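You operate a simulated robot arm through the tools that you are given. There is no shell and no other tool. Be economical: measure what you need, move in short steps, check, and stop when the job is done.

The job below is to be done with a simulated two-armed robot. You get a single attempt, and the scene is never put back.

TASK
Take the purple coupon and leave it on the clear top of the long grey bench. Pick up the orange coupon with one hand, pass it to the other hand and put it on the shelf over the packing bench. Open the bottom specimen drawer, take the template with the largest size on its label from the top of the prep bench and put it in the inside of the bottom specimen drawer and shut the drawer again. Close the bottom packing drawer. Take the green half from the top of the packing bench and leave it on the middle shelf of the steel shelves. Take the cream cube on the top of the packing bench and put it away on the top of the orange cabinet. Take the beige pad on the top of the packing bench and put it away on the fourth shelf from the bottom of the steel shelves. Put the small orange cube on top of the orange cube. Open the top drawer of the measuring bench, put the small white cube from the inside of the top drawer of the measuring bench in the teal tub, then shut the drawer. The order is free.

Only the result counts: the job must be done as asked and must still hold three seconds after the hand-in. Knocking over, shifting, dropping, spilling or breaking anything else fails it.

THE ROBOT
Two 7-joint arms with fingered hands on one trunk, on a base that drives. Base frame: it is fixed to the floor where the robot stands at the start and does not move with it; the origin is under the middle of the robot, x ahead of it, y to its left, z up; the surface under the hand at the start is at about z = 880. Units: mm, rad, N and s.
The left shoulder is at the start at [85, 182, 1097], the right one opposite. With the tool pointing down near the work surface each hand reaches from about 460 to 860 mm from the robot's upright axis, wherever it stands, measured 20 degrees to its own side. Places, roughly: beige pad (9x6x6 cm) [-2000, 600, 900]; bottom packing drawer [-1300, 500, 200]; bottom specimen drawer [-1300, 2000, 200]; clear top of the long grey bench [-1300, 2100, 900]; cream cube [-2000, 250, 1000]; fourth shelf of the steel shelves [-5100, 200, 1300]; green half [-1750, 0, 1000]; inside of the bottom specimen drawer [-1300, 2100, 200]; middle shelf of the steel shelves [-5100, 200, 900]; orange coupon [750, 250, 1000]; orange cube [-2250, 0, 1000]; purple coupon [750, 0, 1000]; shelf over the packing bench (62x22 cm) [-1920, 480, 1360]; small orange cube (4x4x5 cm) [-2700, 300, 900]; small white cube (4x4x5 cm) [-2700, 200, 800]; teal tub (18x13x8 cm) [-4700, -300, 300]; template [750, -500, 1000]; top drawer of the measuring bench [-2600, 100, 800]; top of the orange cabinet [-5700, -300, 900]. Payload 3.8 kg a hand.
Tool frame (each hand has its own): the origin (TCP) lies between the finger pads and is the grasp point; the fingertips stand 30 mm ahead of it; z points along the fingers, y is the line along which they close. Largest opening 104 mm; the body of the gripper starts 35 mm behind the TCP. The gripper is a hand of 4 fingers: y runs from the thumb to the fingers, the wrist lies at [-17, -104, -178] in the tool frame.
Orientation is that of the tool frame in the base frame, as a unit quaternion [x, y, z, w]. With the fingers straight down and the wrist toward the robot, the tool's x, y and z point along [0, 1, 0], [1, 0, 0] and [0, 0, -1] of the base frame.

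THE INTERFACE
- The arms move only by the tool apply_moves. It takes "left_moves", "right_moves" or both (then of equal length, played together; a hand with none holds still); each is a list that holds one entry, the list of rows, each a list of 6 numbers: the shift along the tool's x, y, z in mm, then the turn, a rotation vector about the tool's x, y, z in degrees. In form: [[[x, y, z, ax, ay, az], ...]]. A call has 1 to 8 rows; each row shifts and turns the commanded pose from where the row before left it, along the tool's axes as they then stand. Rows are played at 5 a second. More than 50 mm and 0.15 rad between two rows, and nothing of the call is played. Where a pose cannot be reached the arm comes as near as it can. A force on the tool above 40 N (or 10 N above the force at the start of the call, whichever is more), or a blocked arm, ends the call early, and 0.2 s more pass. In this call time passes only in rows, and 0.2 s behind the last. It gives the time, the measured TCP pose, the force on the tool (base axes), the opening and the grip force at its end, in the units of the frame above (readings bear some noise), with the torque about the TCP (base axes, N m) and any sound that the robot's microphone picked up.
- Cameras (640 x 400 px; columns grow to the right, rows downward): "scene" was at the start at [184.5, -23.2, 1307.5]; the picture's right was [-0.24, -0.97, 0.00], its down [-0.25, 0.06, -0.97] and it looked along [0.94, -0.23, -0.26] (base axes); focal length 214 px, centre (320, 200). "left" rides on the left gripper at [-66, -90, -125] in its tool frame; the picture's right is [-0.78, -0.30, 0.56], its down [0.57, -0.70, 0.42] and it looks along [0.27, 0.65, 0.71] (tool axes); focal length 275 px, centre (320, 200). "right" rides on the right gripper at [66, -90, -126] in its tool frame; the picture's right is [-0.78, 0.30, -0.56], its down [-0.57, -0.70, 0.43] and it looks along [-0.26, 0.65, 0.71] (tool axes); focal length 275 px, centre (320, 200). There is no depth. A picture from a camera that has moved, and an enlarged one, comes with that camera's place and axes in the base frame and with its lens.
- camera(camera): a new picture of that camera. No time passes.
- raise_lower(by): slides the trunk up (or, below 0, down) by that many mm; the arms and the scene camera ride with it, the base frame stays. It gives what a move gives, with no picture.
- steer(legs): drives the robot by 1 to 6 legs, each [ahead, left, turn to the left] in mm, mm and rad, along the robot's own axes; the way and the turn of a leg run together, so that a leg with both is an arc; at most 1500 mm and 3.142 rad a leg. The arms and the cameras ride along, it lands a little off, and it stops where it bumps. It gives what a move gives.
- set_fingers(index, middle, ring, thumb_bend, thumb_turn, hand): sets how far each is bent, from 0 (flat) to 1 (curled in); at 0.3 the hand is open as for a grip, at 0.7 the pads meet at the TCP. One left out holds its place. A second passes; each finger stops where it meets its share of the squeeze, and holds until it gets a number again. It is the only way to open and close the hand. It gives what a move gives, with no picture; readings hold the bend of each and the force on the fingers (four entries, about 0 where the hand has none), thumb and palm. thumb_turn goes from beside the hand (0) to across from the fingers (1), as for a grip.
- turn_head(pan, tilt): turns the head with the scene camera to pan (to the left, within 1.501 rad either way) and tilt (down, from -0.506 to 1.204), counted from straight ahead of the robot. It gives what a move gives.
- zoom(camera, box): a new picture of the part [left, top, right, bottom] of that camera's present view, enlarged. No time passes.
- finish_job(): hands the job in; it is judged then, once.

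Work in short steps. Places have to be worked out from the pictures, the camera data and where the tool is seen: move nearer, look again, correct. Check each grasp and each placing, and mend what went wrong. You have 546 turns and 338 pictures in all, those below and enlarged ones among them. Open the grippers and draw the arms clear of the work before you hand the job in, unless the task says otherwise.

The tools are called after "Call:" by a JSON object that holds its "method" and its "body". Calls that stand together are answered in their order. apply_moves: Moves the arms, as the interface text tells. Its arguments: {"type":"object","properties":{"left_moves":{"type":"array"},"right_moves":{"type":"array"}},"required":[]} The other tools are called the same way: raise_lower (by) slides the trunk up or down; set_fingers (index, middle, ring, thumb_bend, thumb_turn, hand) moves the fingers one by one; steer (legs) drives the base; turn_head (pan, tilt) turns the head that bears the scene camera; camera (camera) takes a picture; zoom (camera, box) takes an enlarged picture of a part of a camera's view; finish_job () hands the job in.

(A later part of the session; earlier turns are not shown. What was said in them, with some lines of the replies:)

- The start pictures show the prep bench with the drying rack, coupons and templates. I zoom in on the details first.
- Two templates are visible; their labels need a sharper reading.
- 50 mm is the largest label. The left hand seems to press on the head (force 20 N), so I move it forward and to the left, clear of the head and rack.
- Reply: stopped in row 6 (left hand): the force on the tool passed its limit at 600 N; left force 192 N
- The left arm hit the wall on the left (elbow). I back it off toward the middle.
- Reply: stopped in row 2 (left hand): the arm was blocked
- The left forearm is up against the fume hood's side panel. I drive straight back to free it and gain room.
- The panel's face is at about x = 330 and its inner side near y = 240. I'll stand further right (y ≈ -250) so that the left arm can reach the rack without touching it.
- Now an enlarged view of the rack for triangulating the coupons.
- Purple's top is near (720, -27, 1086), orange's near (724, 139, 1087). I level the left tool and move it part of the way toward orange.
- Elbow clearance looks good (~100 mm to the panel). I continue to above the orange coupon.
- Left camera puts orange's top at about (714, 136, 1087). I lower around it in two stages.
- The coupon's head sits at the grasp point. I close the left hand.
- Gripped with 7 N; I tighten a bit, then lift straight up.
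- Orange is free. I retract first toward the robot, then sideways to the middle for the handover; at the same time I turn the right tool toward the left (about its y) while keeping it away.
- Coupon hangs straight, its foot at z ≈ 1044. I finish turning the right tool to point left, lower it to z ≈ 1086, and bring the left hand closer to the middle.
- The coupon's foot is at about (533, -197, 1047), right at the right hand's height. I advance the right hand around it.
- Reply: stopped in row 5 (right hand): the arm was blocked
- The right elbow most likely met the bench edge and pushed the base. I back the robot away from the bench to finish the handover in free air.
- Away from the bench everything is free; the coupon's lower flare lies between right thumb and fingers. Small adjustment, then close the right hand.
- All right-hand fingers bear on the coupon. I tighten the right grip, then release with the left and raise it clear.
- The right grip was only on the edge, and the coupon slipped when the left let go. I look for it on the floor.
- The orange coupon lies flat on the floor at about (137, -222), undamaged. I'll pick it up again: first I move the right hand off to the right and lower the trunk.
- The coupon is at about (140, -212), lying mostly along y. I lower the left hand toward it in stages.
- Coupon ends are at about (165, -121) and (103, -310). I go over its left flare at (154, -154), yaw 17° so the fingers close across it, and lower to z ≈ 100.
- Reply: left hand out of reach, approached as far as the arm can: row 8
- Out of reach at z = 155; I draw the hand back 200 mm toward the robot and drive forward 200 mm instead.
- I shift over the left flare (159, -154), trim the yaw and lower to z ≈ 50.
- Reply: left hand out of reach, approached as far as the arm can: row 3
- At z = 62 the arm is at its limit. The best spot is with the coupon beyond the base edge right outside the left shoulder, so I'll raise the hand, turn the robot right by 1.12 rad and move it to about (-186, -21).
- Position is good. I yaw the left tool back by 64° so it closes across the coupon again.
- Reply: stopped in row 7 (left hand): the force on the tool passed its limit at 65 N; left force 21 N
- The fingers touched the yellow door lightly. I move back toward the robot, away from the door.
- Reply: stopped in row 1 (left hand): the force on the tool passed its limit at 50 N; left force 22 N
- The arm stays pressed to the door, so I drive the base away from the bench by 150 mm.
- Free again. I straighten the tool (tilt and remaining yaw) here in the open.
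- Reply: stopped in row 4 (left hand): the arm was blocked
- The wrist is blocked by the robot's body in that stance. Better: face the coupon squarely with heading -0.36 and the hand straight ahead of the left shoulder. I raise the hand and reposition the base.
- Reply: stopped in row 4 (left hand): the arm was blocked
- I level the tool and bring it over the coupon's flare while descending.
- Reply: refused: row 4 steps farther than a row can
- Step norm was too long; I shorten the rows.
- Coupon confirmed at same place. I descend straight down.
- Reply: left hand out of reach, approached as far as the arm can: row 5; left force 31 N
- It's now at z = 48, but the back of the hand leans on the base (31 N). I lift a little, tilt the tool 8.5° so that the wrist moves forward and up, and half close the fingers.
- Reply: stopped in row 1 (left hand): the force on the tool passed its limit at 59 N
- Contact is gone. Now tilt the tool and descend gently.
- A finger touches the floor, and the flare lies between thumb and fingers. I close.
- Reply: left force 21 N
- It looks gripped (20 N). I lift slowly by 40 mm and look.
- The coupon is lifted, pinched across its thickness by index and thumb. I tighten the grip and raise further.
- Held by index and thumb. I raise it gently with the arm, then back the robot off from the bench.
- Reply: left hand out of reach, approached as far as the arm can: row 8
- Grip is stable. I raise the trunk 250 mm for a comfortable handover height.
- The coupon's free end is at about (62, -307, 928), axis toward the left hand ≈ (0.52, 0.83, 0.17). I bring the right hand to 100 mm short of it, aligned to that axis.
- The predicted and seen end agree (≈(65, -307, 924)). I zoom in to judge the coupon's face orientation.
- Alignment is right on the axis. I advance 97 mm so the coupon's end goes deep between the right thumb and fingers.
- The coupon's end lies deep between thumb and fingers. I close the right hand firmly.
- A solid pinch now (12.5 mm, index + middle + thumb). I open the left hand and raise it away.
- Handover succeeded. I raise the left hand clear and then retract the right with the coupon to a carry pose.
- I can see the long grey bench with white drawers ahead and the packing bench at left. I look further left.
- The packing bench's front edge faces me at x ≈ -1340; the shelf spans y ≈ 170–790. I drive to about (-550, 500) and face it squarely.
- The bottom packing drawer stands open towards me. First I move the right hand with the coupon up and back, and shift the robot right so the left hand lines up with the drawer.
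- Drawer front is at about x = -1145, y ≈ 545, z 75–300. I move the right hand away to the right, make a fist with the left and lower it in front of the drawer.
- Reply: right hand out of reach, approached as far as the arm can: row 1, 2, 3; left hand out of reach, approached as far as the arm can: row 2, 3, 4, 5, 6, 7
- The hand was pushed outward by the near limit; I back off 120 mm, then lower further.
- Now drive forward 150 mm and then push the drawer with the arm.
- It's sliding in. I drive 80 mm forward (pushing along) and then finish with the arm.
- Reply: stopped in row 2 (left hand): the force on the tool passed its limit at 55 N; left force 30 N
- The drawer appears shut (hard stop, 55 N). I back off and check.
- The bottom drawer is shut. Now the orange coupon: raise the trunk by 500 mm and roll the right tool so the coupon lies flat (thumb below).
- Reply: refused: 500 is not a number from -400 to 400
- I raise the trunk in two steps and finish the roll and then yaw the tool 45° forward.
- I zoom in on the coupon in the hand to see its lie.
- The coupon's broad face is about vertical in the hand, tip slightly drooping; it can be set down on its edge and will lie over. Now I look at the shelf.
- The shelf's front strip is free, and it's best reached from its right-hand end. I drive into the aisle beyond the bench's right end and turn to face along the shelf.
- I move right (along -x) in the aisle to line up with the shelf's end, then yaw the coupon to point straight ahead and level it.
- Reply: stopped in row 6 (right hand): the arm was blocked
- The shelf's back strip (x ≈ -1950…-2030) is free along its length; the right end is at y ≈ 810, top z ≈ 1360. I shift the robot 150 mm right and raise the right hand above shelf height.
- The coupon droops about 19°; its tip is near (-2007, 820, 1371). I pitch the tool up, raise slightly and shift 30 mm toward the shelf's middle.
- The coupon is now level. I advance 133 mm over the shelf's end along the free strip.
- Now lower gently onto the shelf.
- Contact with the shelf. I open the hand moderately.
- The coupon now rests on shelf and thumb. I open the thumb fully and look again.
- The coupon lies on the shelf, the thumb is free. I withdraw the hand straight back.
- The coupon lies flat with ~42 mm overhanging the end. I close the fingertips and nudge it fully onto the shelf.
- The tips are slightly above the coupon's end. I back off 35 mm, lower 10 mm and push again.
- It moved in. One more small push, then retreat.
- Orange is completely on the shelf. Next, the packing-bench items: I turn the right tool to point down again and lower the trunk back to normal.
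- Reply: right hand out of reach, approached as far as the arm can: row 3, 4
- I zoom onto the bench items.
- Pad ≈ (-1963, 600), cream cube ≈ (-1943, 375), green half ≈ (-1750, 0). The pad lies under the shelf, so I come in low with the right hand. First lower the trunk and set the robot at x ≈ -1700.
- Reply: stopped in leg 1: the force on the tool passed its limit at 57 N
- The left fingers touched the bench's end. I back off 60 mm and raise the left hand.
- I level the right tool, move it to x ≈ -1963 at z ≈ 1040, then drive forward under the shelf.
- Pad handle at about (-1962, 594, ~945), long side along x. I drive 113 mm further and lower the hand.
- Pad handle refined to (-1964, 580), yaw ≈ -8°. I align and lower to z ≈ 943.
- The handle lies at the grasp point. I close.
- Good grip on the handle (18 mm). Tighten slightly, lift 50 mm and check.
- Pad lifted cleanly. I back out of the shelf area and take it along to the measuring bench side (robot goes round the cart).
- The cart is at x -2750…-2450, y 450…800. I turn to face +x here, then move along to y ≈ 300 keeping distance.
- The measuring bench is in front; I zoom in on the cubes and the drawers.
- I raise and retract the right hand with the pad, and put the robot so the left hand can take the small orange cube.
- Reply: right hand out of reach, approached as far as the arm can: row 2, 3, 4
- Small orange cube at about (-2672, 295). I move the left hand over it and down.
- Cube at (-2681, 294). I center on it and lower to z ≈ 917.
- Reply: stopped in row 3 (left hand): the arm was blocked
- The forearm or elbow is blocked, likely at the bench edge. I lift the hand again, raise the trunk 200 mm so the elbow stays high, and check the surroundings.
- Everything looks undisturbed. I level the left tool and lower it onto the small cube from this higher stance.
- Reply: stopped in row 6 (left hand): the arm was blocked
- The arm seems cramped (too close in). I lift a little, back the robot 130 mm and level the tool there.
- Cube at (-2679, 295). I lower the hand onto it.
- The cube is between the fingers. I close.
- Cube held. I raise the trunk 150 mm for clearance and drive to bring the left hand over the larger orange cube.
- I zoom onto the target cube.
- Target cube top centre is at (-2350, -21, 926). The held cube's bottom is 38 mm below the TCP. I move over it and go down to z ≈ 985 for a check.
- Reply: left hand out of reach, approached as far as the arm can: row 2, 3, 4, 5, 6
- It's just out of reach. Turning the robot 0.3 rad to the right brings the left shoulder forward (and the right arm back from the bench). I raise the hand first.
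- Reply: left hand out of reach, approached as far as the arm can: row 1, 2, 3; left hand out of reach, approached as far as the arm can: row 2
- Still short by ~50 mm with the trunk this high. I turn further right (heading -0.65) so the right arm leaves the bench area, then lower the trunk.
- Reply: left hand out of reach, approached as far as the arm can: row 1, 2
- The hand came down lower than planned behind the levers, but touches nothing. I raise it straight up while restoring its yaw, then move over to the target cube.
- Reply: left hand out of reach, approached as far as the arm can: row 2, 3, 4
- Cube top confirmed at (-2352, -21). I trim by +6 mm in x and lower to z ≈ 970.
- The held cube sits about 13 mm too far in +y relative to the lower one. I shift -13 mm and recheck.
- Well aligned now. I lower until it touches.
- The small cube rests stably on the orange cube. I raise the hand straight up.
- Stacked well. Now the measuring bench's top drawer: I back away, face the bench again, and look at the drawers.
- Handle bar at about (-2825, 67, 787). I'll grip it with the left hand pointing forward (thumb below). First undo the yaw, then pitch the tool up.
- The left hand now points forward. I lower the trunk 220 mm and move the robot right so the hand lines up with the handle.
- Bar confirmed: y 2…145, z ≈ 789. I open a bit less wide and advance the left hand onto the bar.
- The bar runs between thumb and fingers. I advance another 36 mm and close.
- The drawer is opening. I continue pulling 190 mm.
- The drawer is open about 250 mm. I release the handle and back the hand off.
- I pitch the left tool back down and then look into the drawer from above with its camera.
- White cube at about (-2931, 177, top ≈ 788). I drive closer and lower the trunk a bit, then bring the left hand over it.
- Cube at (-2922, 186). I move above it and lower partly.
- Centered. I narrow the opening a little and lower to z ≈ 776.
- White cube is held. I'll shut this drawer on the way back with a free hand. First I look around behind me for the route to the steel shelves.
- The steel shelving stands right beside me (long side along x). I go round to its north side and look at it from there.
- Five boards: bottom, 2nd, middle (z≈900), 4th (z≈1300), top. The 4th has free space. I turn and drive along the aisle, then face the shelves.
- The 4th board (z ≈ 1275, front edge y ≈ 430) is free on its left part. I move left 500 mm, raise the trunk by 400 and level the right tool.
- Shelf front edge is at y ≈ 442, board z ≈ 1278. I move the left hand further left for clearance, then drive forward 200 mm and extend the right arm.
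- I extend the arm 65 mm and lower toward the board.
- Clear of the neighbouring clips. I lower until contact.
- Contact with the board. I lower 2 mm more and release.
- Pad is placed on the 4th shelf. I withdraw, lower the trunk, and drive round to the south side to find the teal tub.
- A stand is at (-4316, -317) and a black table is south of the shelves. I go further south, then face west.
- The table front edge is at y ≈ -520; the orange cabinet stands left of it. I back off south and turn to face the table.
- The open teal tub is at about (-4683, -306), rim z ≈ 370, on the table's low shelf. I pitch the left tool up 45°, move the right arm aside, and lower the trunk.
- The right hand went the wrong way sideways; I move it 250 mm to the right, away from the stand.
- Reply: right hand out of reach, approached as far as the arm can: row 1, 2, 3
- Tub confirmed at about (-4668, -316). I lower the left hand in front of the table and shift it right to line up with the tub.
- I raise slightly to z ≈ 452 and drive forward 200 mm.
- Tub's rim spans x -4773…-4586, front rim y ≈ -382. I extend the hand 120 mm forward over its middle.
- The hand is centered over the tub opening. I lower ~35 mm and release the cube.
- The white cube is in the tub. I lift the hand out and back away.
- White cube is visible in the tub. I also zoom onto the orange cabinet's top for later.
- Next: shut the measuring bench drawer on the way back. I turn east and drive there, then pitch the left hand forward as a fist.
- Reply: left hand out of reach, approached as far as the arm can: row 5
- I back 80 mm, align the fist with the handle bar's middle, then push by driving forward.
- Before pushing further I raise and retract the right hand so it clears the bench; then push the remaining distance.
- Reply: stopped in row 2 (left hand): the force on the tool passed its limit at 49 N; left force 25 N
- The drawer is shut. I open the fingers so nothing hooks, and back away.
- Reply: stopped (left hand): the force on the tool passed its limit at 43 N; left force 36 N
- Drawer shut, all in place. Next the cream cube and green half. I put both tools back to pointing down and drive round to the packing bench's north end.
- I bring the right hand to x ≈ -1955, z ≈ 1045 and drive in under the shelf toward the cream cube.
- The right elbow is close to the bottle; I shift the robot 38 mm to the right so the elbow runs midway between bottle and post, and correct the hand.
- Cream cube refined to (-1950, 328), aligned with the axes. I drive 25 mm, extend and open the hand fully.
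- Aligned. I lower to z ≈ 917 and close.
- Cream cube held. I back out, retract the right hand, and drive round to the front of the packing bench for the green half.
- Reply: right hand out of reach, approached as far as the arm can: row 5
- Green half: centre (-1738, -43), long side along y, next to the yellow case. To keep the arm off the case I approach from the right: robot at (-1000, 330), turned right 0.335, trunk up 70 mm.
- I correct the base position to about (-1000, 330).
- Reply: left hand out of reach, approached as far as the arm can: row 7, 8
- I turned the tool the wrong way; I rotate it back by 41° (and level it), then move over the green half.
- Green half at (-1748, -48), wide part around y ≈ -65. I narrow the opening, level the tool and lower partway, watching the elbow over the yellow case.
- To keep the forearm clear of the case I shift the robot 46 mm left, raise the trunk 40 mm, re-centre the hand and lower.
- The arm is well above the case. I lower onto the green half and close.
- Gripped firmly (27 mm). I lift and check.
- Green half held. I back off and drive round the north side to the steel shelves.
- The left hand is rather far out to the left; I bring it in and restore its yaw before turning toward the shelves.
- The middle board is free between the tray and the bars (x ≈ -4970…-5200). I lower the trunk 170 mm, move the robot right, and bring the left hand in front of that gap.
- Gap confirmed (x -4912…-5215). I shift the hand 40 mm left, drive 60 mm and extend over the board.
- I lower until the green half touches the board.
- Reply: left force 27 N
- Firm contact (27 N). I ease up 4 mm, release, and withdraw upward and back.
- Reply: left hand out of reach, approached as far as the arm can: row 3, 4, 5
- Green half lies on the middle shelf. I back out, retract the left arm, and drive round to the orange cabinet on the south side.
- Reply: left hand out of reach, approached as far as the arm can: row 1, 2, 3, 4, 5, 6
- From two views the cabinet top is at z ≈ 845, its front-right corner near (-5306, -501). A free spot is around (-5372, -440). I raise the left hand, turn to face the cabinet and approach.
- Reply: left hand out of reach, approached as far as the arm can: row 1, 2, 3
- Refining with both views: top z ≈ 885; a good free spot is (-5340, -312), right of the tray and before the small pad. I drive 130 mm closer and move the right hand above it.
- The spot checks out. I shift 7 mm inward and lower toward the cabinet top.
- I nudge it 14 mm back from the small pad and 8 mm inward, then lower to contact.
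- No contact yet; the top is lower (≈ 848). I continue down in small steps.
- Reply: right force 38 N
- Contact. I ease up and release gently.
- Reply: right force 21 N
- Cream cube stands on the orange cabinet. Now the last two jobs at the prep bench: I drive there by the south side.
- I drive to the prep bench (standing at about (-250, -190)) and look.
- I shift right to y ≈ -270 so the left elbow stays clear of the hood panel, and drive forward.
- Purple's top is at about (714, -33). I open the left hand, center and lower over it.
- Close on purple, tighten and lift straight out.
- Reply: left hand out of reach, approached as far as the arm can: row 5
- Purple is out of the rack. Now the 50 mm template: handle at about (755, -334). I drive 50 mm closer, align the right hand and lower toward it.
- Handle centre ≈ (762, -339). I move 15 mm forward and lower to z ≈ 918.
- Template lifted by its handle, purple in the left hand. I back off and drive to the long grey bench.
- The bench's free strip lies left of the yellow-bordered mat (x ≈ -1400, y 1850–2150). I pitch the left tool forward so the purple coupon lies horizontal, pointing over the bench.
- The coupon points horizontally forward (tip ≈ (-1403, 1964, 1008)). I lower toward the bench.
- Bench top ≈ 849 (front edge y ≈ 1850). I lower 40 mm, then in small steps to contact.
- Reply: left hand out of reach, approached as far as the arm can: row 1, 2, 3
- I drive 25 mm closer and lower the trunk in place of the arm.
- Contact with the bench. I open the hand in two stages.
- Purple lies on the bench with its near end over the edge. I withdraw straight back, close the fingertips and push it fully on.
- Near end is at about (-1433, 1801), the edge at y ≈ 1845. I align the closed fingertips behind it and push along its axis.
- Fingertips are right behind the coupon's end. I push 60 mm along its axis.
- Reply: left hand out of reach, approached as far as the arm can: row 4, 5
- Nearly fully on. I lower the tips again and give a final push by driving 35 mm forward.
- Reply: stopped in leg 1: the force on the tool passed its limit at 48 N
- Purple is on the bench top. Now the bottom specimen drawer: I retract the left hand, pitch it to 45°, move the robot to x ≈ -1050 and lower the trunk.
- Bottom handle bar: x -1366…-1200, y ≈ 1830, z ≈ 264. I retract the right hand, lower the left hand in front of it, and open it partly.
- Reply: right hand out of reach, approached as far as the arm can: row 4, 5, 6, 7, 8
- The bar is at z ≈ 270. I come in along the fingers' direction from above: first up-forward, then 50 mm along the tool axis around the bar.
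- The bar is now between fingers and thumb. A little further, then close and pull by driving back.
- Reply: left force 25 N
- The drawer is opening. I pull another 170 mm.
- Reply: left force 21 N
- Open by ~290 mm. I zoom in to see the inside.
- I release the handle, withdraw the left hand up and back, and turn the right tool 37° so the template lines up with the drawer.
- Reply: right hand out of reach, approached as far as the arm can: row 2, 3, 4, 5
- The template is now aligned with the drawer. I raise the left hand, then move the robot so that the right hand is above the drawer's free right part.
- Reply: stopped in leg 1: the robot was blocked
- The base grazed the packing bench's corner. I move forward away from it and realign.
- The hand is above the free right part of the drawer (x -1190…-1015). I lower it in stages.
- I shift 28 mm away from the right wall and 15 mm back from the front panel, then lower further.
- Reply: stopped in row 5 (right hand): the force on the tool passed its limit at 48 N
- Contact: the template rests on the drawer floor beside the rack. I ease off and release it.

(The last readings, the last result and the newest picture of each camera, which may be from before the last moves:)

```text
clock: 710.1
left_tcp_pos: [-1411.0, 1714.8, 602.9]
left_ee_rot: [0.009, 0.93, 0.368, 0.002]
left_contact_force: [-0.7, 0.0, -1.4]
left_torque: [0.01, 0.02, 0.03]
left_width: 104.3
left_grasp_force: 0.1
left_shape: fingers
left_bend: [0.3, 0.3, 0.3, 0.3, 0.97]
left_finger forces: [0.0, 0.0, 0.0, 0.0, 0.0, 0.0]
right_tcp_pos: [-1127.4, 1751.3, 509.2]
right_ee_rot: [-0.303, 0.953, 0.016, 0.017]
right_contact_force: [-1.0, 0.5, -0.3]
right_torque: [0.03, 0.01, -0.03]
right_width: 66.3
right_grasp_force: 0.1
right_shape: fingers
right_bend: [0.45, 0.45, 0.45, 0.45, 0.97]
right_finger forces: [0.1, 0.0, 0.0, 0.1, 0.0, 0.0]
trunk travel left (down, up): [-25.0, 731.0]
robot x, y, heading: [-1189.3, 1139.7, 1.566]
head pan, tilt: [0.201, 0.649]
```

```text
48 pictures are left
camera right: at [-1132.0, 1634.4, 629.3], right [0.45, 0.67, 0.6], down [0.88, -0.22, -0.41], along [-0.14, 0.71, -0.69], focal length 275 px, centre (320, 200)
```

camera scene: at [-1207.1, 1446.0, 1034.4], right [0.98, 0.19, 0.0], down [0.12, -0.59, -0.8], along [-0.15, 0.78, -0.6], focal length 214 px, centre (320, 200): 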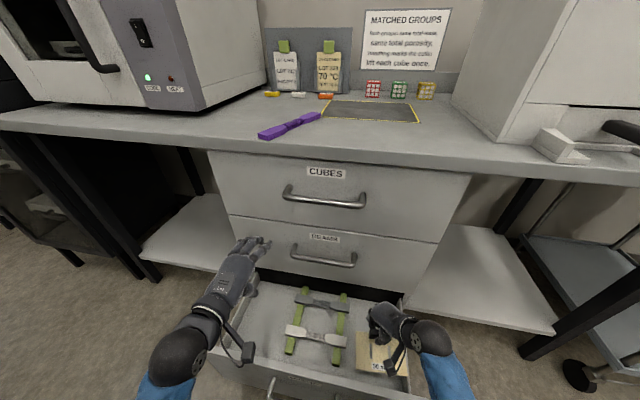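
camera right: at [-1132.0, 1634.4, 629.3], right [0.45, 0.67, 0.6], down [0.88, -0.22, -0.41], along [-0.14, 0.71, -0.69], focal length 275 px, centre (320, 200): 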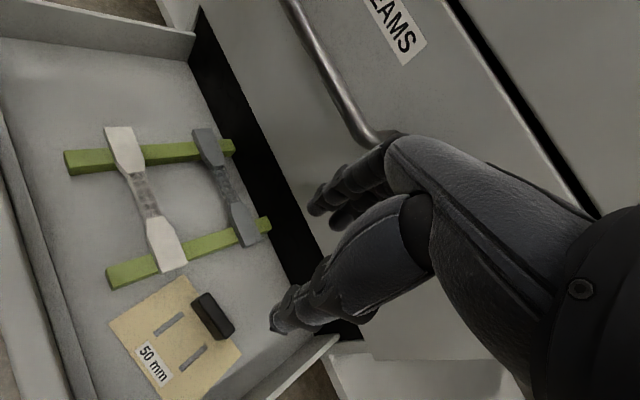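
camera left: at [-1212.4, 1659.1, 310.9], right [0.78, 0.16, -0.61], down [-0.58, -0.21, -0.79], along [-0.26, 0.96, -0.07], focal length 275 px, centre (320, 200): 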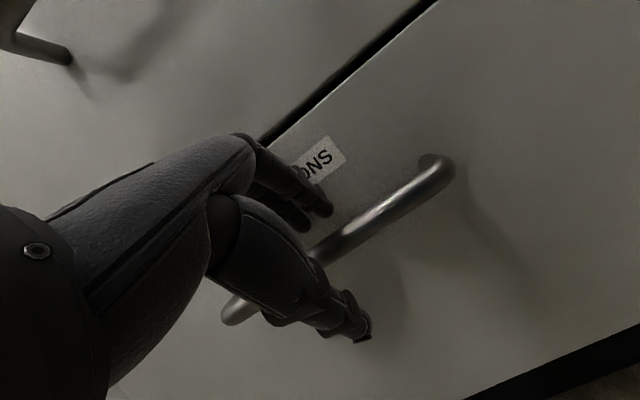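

The template lies flat in the drawer. Now shut it: I move right and back off, then lower the left fist in front of the handle.

Call:
{"method": "steer", "body": {"legs": [[0, -139, 0], [-265, 0, 0]]}}

Call:
{"method": "set_fingers", "body": {"hand": "left", "index": 1.0, "middle": 1.0, "ring": 1.0, "thumb_bend": 0.9}}

Call:
{"method": "apply_moves", "body": {"left_moves": [[[0, -30, 25, 0, 0, 0], [0, -30, 25, 0, 0, 0], [0, -30, 25, 0, 0, 0], [0, -30, 25, 0, 0, 0], [0, -30, 25, 0, 0, 0], [0, -30, 25, 0, 0, 0], [0, -30, 25, 0, 0, 0], [0, -30, 25, 0, 0, 0]]]}}

Call:
{"method": "camera", "body": {"camera": "scene"}}

```text
clock: 712.9
left_tcp_pos: [-1271.3, 1450.4, 602.8]
left_ee_rot: [0.008, 0.93, 0.368, 0.001]
left_contact_force: [0.0, -0.3, -0.5]
left_torque: [-0.01, 0.01, 0.0]
left_width: 104.3
left_grasp_force: 0.1
left_shape: fingers
left_bend: [0.3, 0.3, 0.3, 0.3, 0.97]
left_finger forces: [0.0, 0.0, 0.1, 0.0, 0.0, 0.1]
right_tcp_pos: [-988.3, 1487.1, 508.6]
right_ee_rot: [-0.305, 0.952, 0.017, 0.018]
right_contact_force: [0.3, 0.2, -0.5]
right_torque: [-0.01, 0.02, 0.01]
right_width: 66.3
right_grasp_force: 0.1
right_shape: fingers
right_bend: [0.45, 0.45, 0.45, 0.45, 0.97]
right_finger forces: [0.1, 0.1, 0.0, 0.0, 0.0, 0.1]
trunk travel left (down, up): [-25.0, 731.0]
robot x, y, heading: [-1052.9, 875.9, 1.564]
head pan, tilt: [0.201, 0.649]
```

```text
clock: 713.9
left_tcp_pos: [-1272.0, 1450.4, 601.7]
left_ee_rot: [0.008, 0.93, 0.368, 0.001]
left_contact_force: [0.0, 1.3, 0.3]
left_torque: [0.01, -0.02, -0.04]
left_width: 0.1
left_grasp_force: 0.0
left_shape: fingers
left_bend: [0.77, 1.0, 1.0, 0.83, 0.97]
left_finger forces: [0.0, 0.0, 0.0, 0.1, 0.0, 0.0]
right_tcp_pos: [-988.2, 1487.5, 509.2]
right_ee_rot: [-0.305, 0.952, 0.017, 0.018]
right_contact_force: [-0.4, 0.0, 0.7]
right_torque: [-0.01, 0.0, -0.01]
right_width: 66.3
right_grasp_force: 0.0
right_shape: fingers
right_bend: [0.45, 0.45, 0.45, 0.45, 0.97]
right_finger forces: [0.0, 0.0, 0.0, 0.1, 0.0, 0.1]
trunk travel left (down, up): [-25.0, 731.0]
robot x, y, heading: [-1051.2, 876.5, 1.568]
head pan, tilt: [0.201, 0.649]
```

```text
clock: 715.7
left_tcp_pos: [-1273.9, 1409.3, 292.9]
left_ee_rot: [0.008, 0.929, 0.37, 0.001]
left_contact_force: [-0.5, 0.2, -0.7]
left_torque: [-0.01, 0.01, -0.04]
left_width: 0.0
left_grasp_force: 0.0
left_shape: fingers
left_bend: [0.78, 1.0, 1.0, 0.84, 0.97]
left_finger forces: [0.1, 0.1, 0.0, 0.0, 0.0, 0.1]
right_tcp_pos: [-987.7, 1488.0, 507.3]
right_ee_rot: [-0.305, 0.952, 0.016, 0.018]
right_contact_force: [0.3, -1.3, 0.0]
right_torque: [0.02, 0.0, 0.04]
right_width: 66.3
right_grasp_force: 0.0
right_shape: fingers
right_bend: [0.45, 0.45, 0.45, 0.45, 0.97]
right_finger forces: [0.0, 0.0, 0.0, 0.0, 0.0, 0.0]
trunk travel left (down, up): [-25.0, 731.0]
robot x, y, heading: [-1049.8, 873.4, 1.572]
head pan, tilt: [0.201, 0.649]
```

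```text
47 pictures are left
camera scene: at [-1067.4, 1182.0, 1034.4], right [0.98, 0.19, 0.0], down [0.12, -0.59, -0.8], along [-0.15, 0.78, -0.6], focal length 214 px, centre (320, 200)
```

scene: 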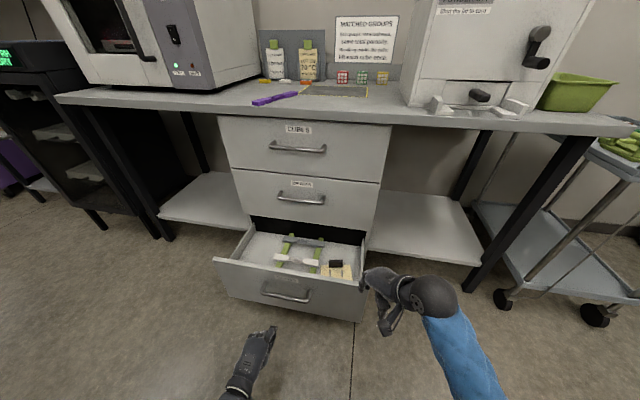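

I push the drawer by driving forward 255 mm, keeping the right hand short of the cabinet.

Call:
{"method": "apply_moves", "body": {"left_moves": [[[0, -9, 9, 0, 0, 0]]]}}

Call:
{"method": "steer", "body": {"legs": [[255, 0, 0]]}}

Call:
{"method": "camera", "body": {"camera": "scene"}}

```text
clock: 716.1
left_tcp_pos: [-1272.7, 1410.3, 280.4]
left_ee_rot: [0.007, 0.93, 0.367, 0.001]
left_contact_force: [0.3, 0.3, -0.3]
left_torque: [0.03, -0.01, 0.0]
left_width: 0.0
left_grasp_force: 0.0
left_shape: fingers
left_bend: [0.78, 1.0, 1.0, 0.84, 0.97]
left_finger forces: [0.0, 0.0, 0.0, 0.0, 0.0, 0.1]
right_tcp_pos: [-988.6, 1488.2, 509.7]
right_ee_rot: [-0.305, 0.952, 0.017, 0.018]
right_contact_force: [0.7, 0.4, -0.5]
right_torque: [-0.01, 0.0, -0.04]
right_width: 66.2
right_grasp_force: 0.0
right_shape: fingers
right_bend: [0.45, 0.45, 0.45, 0.45, 0.97]
right_finger forces: [0.0, 0.0, 0.0, 0.1, 0.1, 0.1]
trunk travel left (down, up): [-25.0, 731.0]
robot x, y, heading: [-1058.1, 870.8, 1.572]
head pan, tilt: [0.201, 0.649]
```

```text
clock: 717.9
left_tcp_pos: [-1272.4, 1664.2, 281.4]
left_ee_rot: [0.007, 0.93, 0.368, 0.001]
left_contact_force: [0.0, -0.5, -0.4]
left_torque: [0.03, -0.01, 0.01]
left_width: 0.1
left_grasp_force: 0.1
left_shape: fingers
left_bend: [0.8, 1.0, 1.0, 0.86, 0.96]
left_finger forces: [0.0, 0.0, 0.1, 0.0, 0.0, 0.0]
right_tcp_pos: [-986.9, 1741.3, 508.9]
right_ee_rot: [-0.304, 0.952, 0.016, 0.018]
right_contact_force: [0.6, 0.1, 0.0]
right_torque: [0.01, 0.02, 0.01]
right_width: 66.2
right_grasp_force: 0.0
right_shape: fingers
right_bend: [0.45, 0.45, 0.45, 0.45, 0.97]
right_finger forces: [0.0, 0.0, 0.0, 0.1, 0.1, 0.1]
trunk travel left (down, up): [-25.0, 731.0]
robot x, y, heading: [-1049.1, 1125.7, 1.565]
head pan, tilt: [0.201, 0.649]
```

```text
46 pictures are left
camera scene: at [-1066.2, 1435.1, 1034.5], right [0.98, 0.19, 0.0], down [0.12, -0.59, -0.8], along [-0.15, 0.78, -0.6], focal length 214 px, centre (320, 200)
```

scene: 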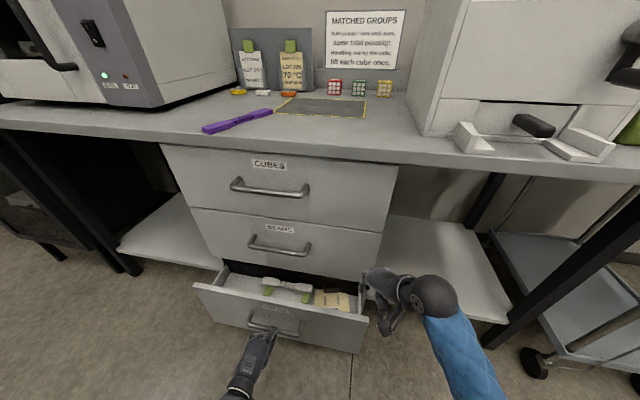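

Half shut. I push the rest with the arm.

Call:
{"method": "apply_moves", "body": {"left_moves": [[[0, 21, 21, 0, 0, 0], [0, 21, 21, 0, 0, 0], [0, 21, 21, 0, 0, 0], [0, 21, 21, 0, 0, 0]]]}}

Call:
{"method": "apply_moves", "body": {"left_moves": [[[0, 14, 14, 0, 0, 0], [0, 14, 14, 0, 0, 0], [0, 10, 10, 0, 0, 0]]]}}

Call:
{"method": "camera", "body": {"camera": "scene"}}

```text
clock: 718.9
left_tcp_pos: [-1270.1, 1783.8, 279.0]
left_ee_rot: [0.008, 0.929, 0.369, 0.001]
left_contact_force: [-0.7, 0.5, 4.6]
left_torque: [0.07, -0.04, 0.02]
left_width: 0.0
left_grasp_force: 0.0
left_shape: fingers
left_bend: [0.83, 1.0, 1.0, 0.88, 0.97]
left_finger forces: [0.1, 0.1, 0.0, 0.1, 0.0, 0.0]
right_tcp_pos: [-987.2, 1741.3, 510.0]
right_ee_rot: [-0.304, 0.952, 0.017, 0.018]
right_contact_force: [-1.1, 0.2, 0.5]
right_torque: [-0.04, 0.0, -0.03]
right_width: 66.3
right_grasp_force: 0.0
right_shape: fingers
right_bend: [0.45, 0.45, 0.45, 0.45, 0.97]
right_finger forces: [0.0, 0.1, 0.0, 0.0, 0.0, 0.0]
trunk travel left (down, up): [-25.0, 731.0]
robot x, y, heading: [-1052.6, 1131.0, 1.568]
head pan, tilt: [0.201, 0.649]
```

```text
clock: 719.5
left_tcp_pos: [-1269.7, 1817.8, 279.1]
left_ee_rot: [0.006, 0.928, 0.372, 0.002]
left_contact_force: [-0.7, -19.2, 19.4]
left_torque: [0.02, -0.12, -0.19]
left_width: 0.0
left_grasp_force: 13.8
left_shape: fingers
left_bend: [0.84, 1.0, 1.0, 0.87, 0.97]
left_finger forces: [0.0, 0.0, 0.1, 0.0, 26.5, 0.0]
right_tcp_pos: [-986.9, 1739.2, 508.8]
right_ee_rot: [-0.305, 0.952, 0.018, 0.018]
right_contact_force: [-0.1, 0.4, 0.3]
right_torque: [0.0, 0.03, 0.04]
right_width: 66.7
right_grasp_force: 0.1
right_shape: fingers
right_bend: [0.45, 0.45, 0.45, 0.45, 0.97]
right_finger forces: [0.0, 0.0, 0.0, 0.0, 0.0, 0.1]
trunk travel left (down, up): [-25.0, 731.0]
robot x, y, heading: [-1051.1, 1129.8, 1.568]
head pan, tilt: [0.201, 0.649]
stopped in row 3 (left hand): the force on the tool passed its limit at 65 N (the readings are from after the stop); the commanded pose is now the measured one
```

```text
45 pictures are left
camera scene: at [-1066.0, 1432.9, 1035.3], right [0.98, 0.2, 0.0], down [0.12, -0.59, -0.8], along [-0.16, 0.78, -0.6], focal length 214 px, centre (320, 200)
```

scene: 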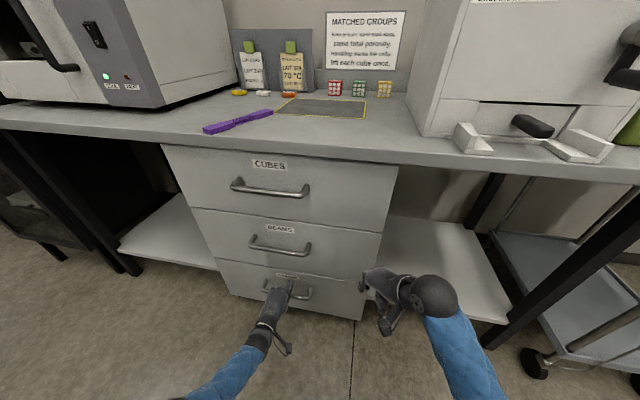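

Shut (hard stop). I retreat straight back and check the drawer stays closed.

Call:
{"method": "apply_moves", "body": {"left_moves": [[[0, -10, -10, 0, 0, 0], [0, -21, -21, 0, 0, 0], [0, -21, -21, 0, 0, 0]]]}}

Call:
{"method": "steer", "body": {"legs": [[-200, 0, 0]]}}

Call:
{"method": "camera", "body": {"camera": "scene"}}

```text
clock: 720.3
left_tcp_pos: [-1268.1, 1744.9, 278.8]
left_ee_rot: [0.008, 0.929, 0.369, 0.002]
left_contact_force: [0.1, 0.0, 0.6]
left_torque: [0.0, 0.02, -0.02]
left_width: 0.1
left_grasp_force: 0.1
left_shape: fingers
left_bend: [0.84, 1.0, 1.0, 0.89, 0.97]
left_finger forces: [0.0, 0.1, 0.0, 0.0, 0.0, 0.1]
right_tcp_pos: [-987.2, 1741.2, 507.6]
right_ee_rot: [-0.305, 0.952, 0.016, 0.019]
right_contact_force: [0.3, -0.8, 0.4]
right_torque: [0.02, -0.05, -0.01]
right_width: 66.5
right_grasp_force: 0.2
right_shape: fingers
right_bend: [0.45, 0.45, 0.45, 0.45, 0.97]
right_finger forces: [0.0, 0.0, 0.1, 0.0, 0.0, 0.0]
trunk travel left (down, up): [-25.0, 731.0]
robot x, y, heading: [-1054.5, 1126.3, 1.564]
head pan, tilt: [0.201, 0.649]
```

```text
clock: 721.9
left_tcp_pos: [-1268.7, 1544.6, 278.8]
left_ee_rot: [0.007, 0.929, 0.369, 0.001]
left_contact_force: [-0.7, 0.3, 0.3]
left_torque: [-0.02, -0.01, -0.01]
left_width: 0.0
left_grasp_force: 0.1
left_shape: fingers
left_bend: [0.84, 1.0, 1.0, 0.89, 0.97]
left_finger forces: [0.0, 0.1, 0.1, 0.1, 0.1, 0.0]
right_tcp_pos: [-988.2, 1538.9, 508.2]
right_ee_rot: [-0.304, 0.952, 0.017, 0.017]
right_contact_force: [-0.2, -0.2, -1.0]
right_torque: [-0.04, 0.02, -0.01]
right_width: 66.2
right_grasp_force: 0.0
right_shape: fingers
right_bend: [0.45, 0.45, 0.45, 0.45, 0.97]
right_finger forces: [0.0, 0.1, 0.0, 0.0, 0.1, 0.1]
trunk travel left (down, up): [-25.0, 731.0]
robot x, y, heading: [-1052.3, 926.5, 1.566]
head pan, tilt: [0.201, 0.649]
```

```text
44 pictures are left
camera scene: at [-1067.0, 1233.6, 1034.4], right [0.98, 0.19, 0.0], down [0.12, -0.59, -0.8], along [-0.15, 0.78, -0.6], focal length 214 px, centre (320, 200)
```

scene: 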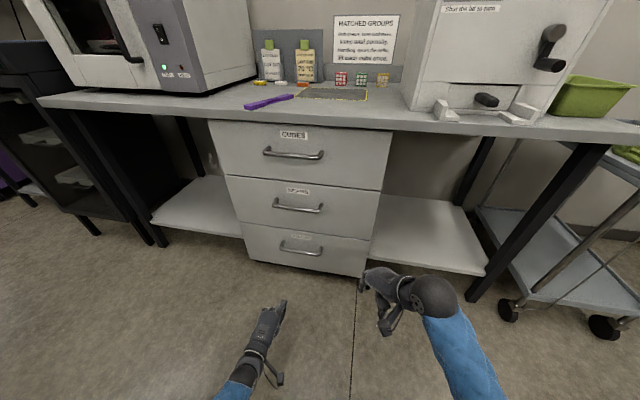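

All drawers are shut. I open the left hand, raise the arms clear, and take a final look at the purple coupon and at the packing bench whose corner I grazed.

Call:
{"method": "set_fingers", "body": {"hand": "left", "index": 0.3, "middle": 0.3, "ring": 0.3, "thumb_bend": 0.3}}

Call:
{"method": "steer", "body": {"legs": [[0, -250, 0]]}}

Call:
{"method": "raise_lower", "body": {"by": 400}}

Call:
{"method": "zoom", "body": {"camera": "scene", "box": [120, 150, 360, 330]}}

Call:
{"method": "turn_head", "body": {"pan": 1.45, "tilt": 0.4}}

Call:
{"method": "camera", "body": {"camera": "scene"}}

```text
clock: 722.9
left_tcp_pos: [-1270.2, 1544.6, 279.8]
left_ee_rot: [0.006, 0.93, 0.369, 0.001]
left_contact_force: [0.6, 0.4, 0.3]
left_torque: [0.01, 0.0, -0.01]
left_width: 104.1
left_grasp_force: 0.0
left_shape: fingers
left_bend: [0.3, 0.3, 0.3, 0.3, 0.97]
left_finger forces: [0.1, 0.0, 0.0, 0.1, 0.0, 0.0]
right_tcp_pos: [-987.8, 1538.6, 508.5]
right_ee_rot: [-0.303, 0.953, 0.017, 0.018]
right_contact_force: [0.2, -0.3, -0.4]
right_torque: [-0.05, 0.03, -0.01]
right_width: 66.3
right_grasp_force: 0.1
right_shape: fingers
right_bend: [0.45, 0.45, 0.45, 0.45, 0.97]
right_finger forces: [0.1, 0.1, 0.0, 0.0, 0.1, 0.0]
trunk travel left (down, up): [-25.0, 731.0]
robot x, y, heading: [-1050.5, 930.8, 1.562]
head pan, tilt: [0.201, 0.649]
```

```text
clock: 724.8
left_tcp_pos: [-1017.2, 1541.4, 278.0]
left_ee_rot: [0.007, 0.929, 0.37, 0.001]
left_contact_force: [0.3, 1.3, 1.0]
left_torque: [0.0, 0.0, 0.0]
left_width: 104.2
left_grasp_force: 0.1
left_shape: fingers
left_bend: [0.3, 0.3, 0.3, 0.3, 0.97]
left_finger forces: [0.0, 0.0, 0.1, 0.0, 0.1, 0.1]
right_tcp_pos: [-734.3, 1538.7, 508.7]
right_ee_rot: [-0.303, 0.953, 0.016, 0.018]
right_contact_force: [0.5, -0.2, -0.4]
right_torque: [-0.01, 0.01, 0.02]
right_width: 66.3
right_grasp_force: 0.0
right_shape: fingers
right_bend: [0.45, 0.45, 0.45, 0.45, 0.97]
right_finger forces: [0.0, 0.1, 0.1, 0.0, 0.0, 0.0]
trunk travel left (down, up): [-25.0, 731.0]
robot x, y, heading: [-797.3, 922.2, 1.565]
head pan, tilt: [0.201, 0.649]
```

```text
clock: 728.6
left_tcp_pos: [-1017.0, 1574.1, 783.6]
left_ee_rot: [0.008, 0.892, 0.452, 0.002]
left_contact_force: [0.1, -0.3, 0.0]
left_torque: [-0.01, 0.03, -0.01]
left_width: 104.1
left_grasp_force: 0.0
left_shape: fingers
left_bend: [0.3, 0.3, 0.3, 0.3, 0.97]
left_finger forces: [0.1, 0.1, 0.0, 0.0, 0.0, 0.0]
right_tcp_pos: [-735.0, 1538.3, 908.6]
right_ee_rot: [-0.303, 0.953, 0.016, 0.018]
right_contact_force: [0.4, 0.0, -0.1]
right_torque: [0.03, -0.03, 0.0]
right_width: 66.5
right_grasp_force: 0.1
right_shape: fingers
right_bend: [0.45, 0.45, 0.45, 0.45, 0.97]
right_finger forces: [0.0, 0.0, 0.0, 0.0, 0.1, 0.0]
trunk travel left (down, up): [-425.0, 331.0]
robot x, y, heading: [-798.1, 925.1, 1.567]
head pan, tilt: [0.201, 0.649]
```

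```text
2.22 times, centred on (240, 240) of scene
camera zoom: at [-815.5, 1044.4, 1449.2], right [0.98, 0.19, 0.0], down [0.12, -0.59, -0.8], along [-0.15, 0.78, -0.6], focal length 477 px, centre (498, 111)
```

zoom: 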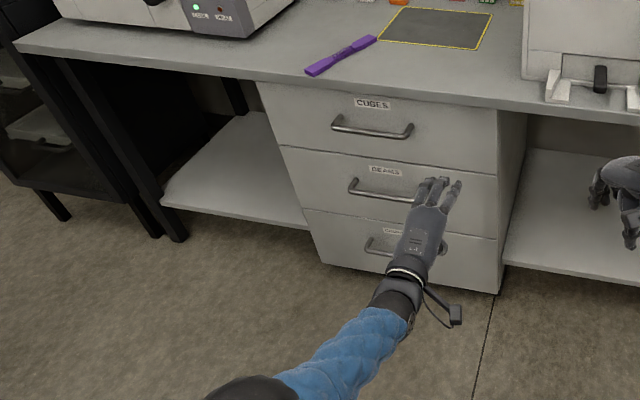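

```text
clock: 730.0
left_tcp_pos: [-1017.6, 1574.8, 785.2]
left_ee_rot: [0.008, 0.892, 0.451, 0.001]
left_contact_force: [-0.2, -0.1, 0.4]
left_torque: [0.0, -0.04, 0.03]
left_width: 104.0
left_grasp_force: 0.1
left_shape: fingers
left_bend: [0.3, 0.3, 0.3, 0.3, 0.97]
left_finger forces: [0.0, 0.0, 0.0, 0.0, 0.0, 0.0]
right_tcp_pos: [-734.9, 1537.9, 909.2]
right_ee_rot: [-0.304, 0.952, 0.017, 0.018]
right_contact_force: [-0.2, 0.1, -1.0]
right_torque: [0.02, -0.02, -0.03]
right_width: 66.3
right_grasp_force: 0.2
right_shape: fingers
right_bend: [0.45, 0.45, 0.45, 0.45, 0.97]
right_finger forces: [0.1, 0.0, 0.0, 0.0, 0.0, 0.0]
trunk travel left (down, up): [-425.0, 331.0]
robot x, y, heading: [-797.3, 923.8, 1.566]
head pan, tilt: [1.45, 0.4]
```

```text
42 pictures are left
camera scene: at [-890.6, 970.9, 1471.8], right [0.13, 0.99, 0.0], down [0.39, -0.05, -0.92], along [-0.91, 0.12, -0.39], focal length 214 px, centre (320, 200)
```

scene: 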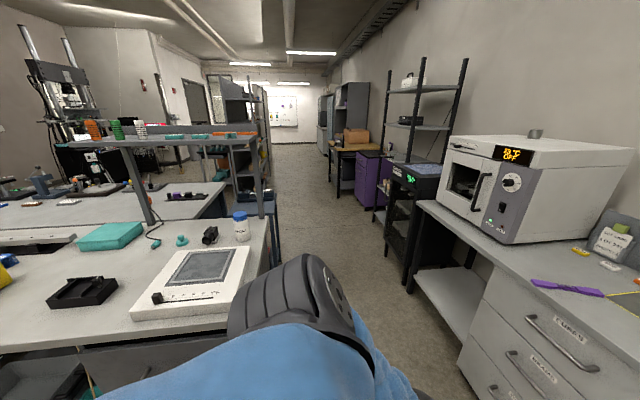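

Everything is in place, both hands are open and clear. I hand the job in.

Call:
{"method": "finish_job", "body": {}}

```text
The job is handed in.
```

I carried out every part of the job and handed it in; I don't have the verdict, but the last views showed everything in its asked place.

- **Dropped coupon:** the orange coupon fell to the floor during my first hand-to-hand pass. I picked it up, passed it again and put it on the shelf.
- **Bumps:** an arm knocked the fume hood panel hard at the start (600 N). There were lighter knocks against the yellow cabinet door, the end of the packing bench and the front of the long grey bench, and the base grazed the packing bench's corner. I saw nothing moved by any of these.
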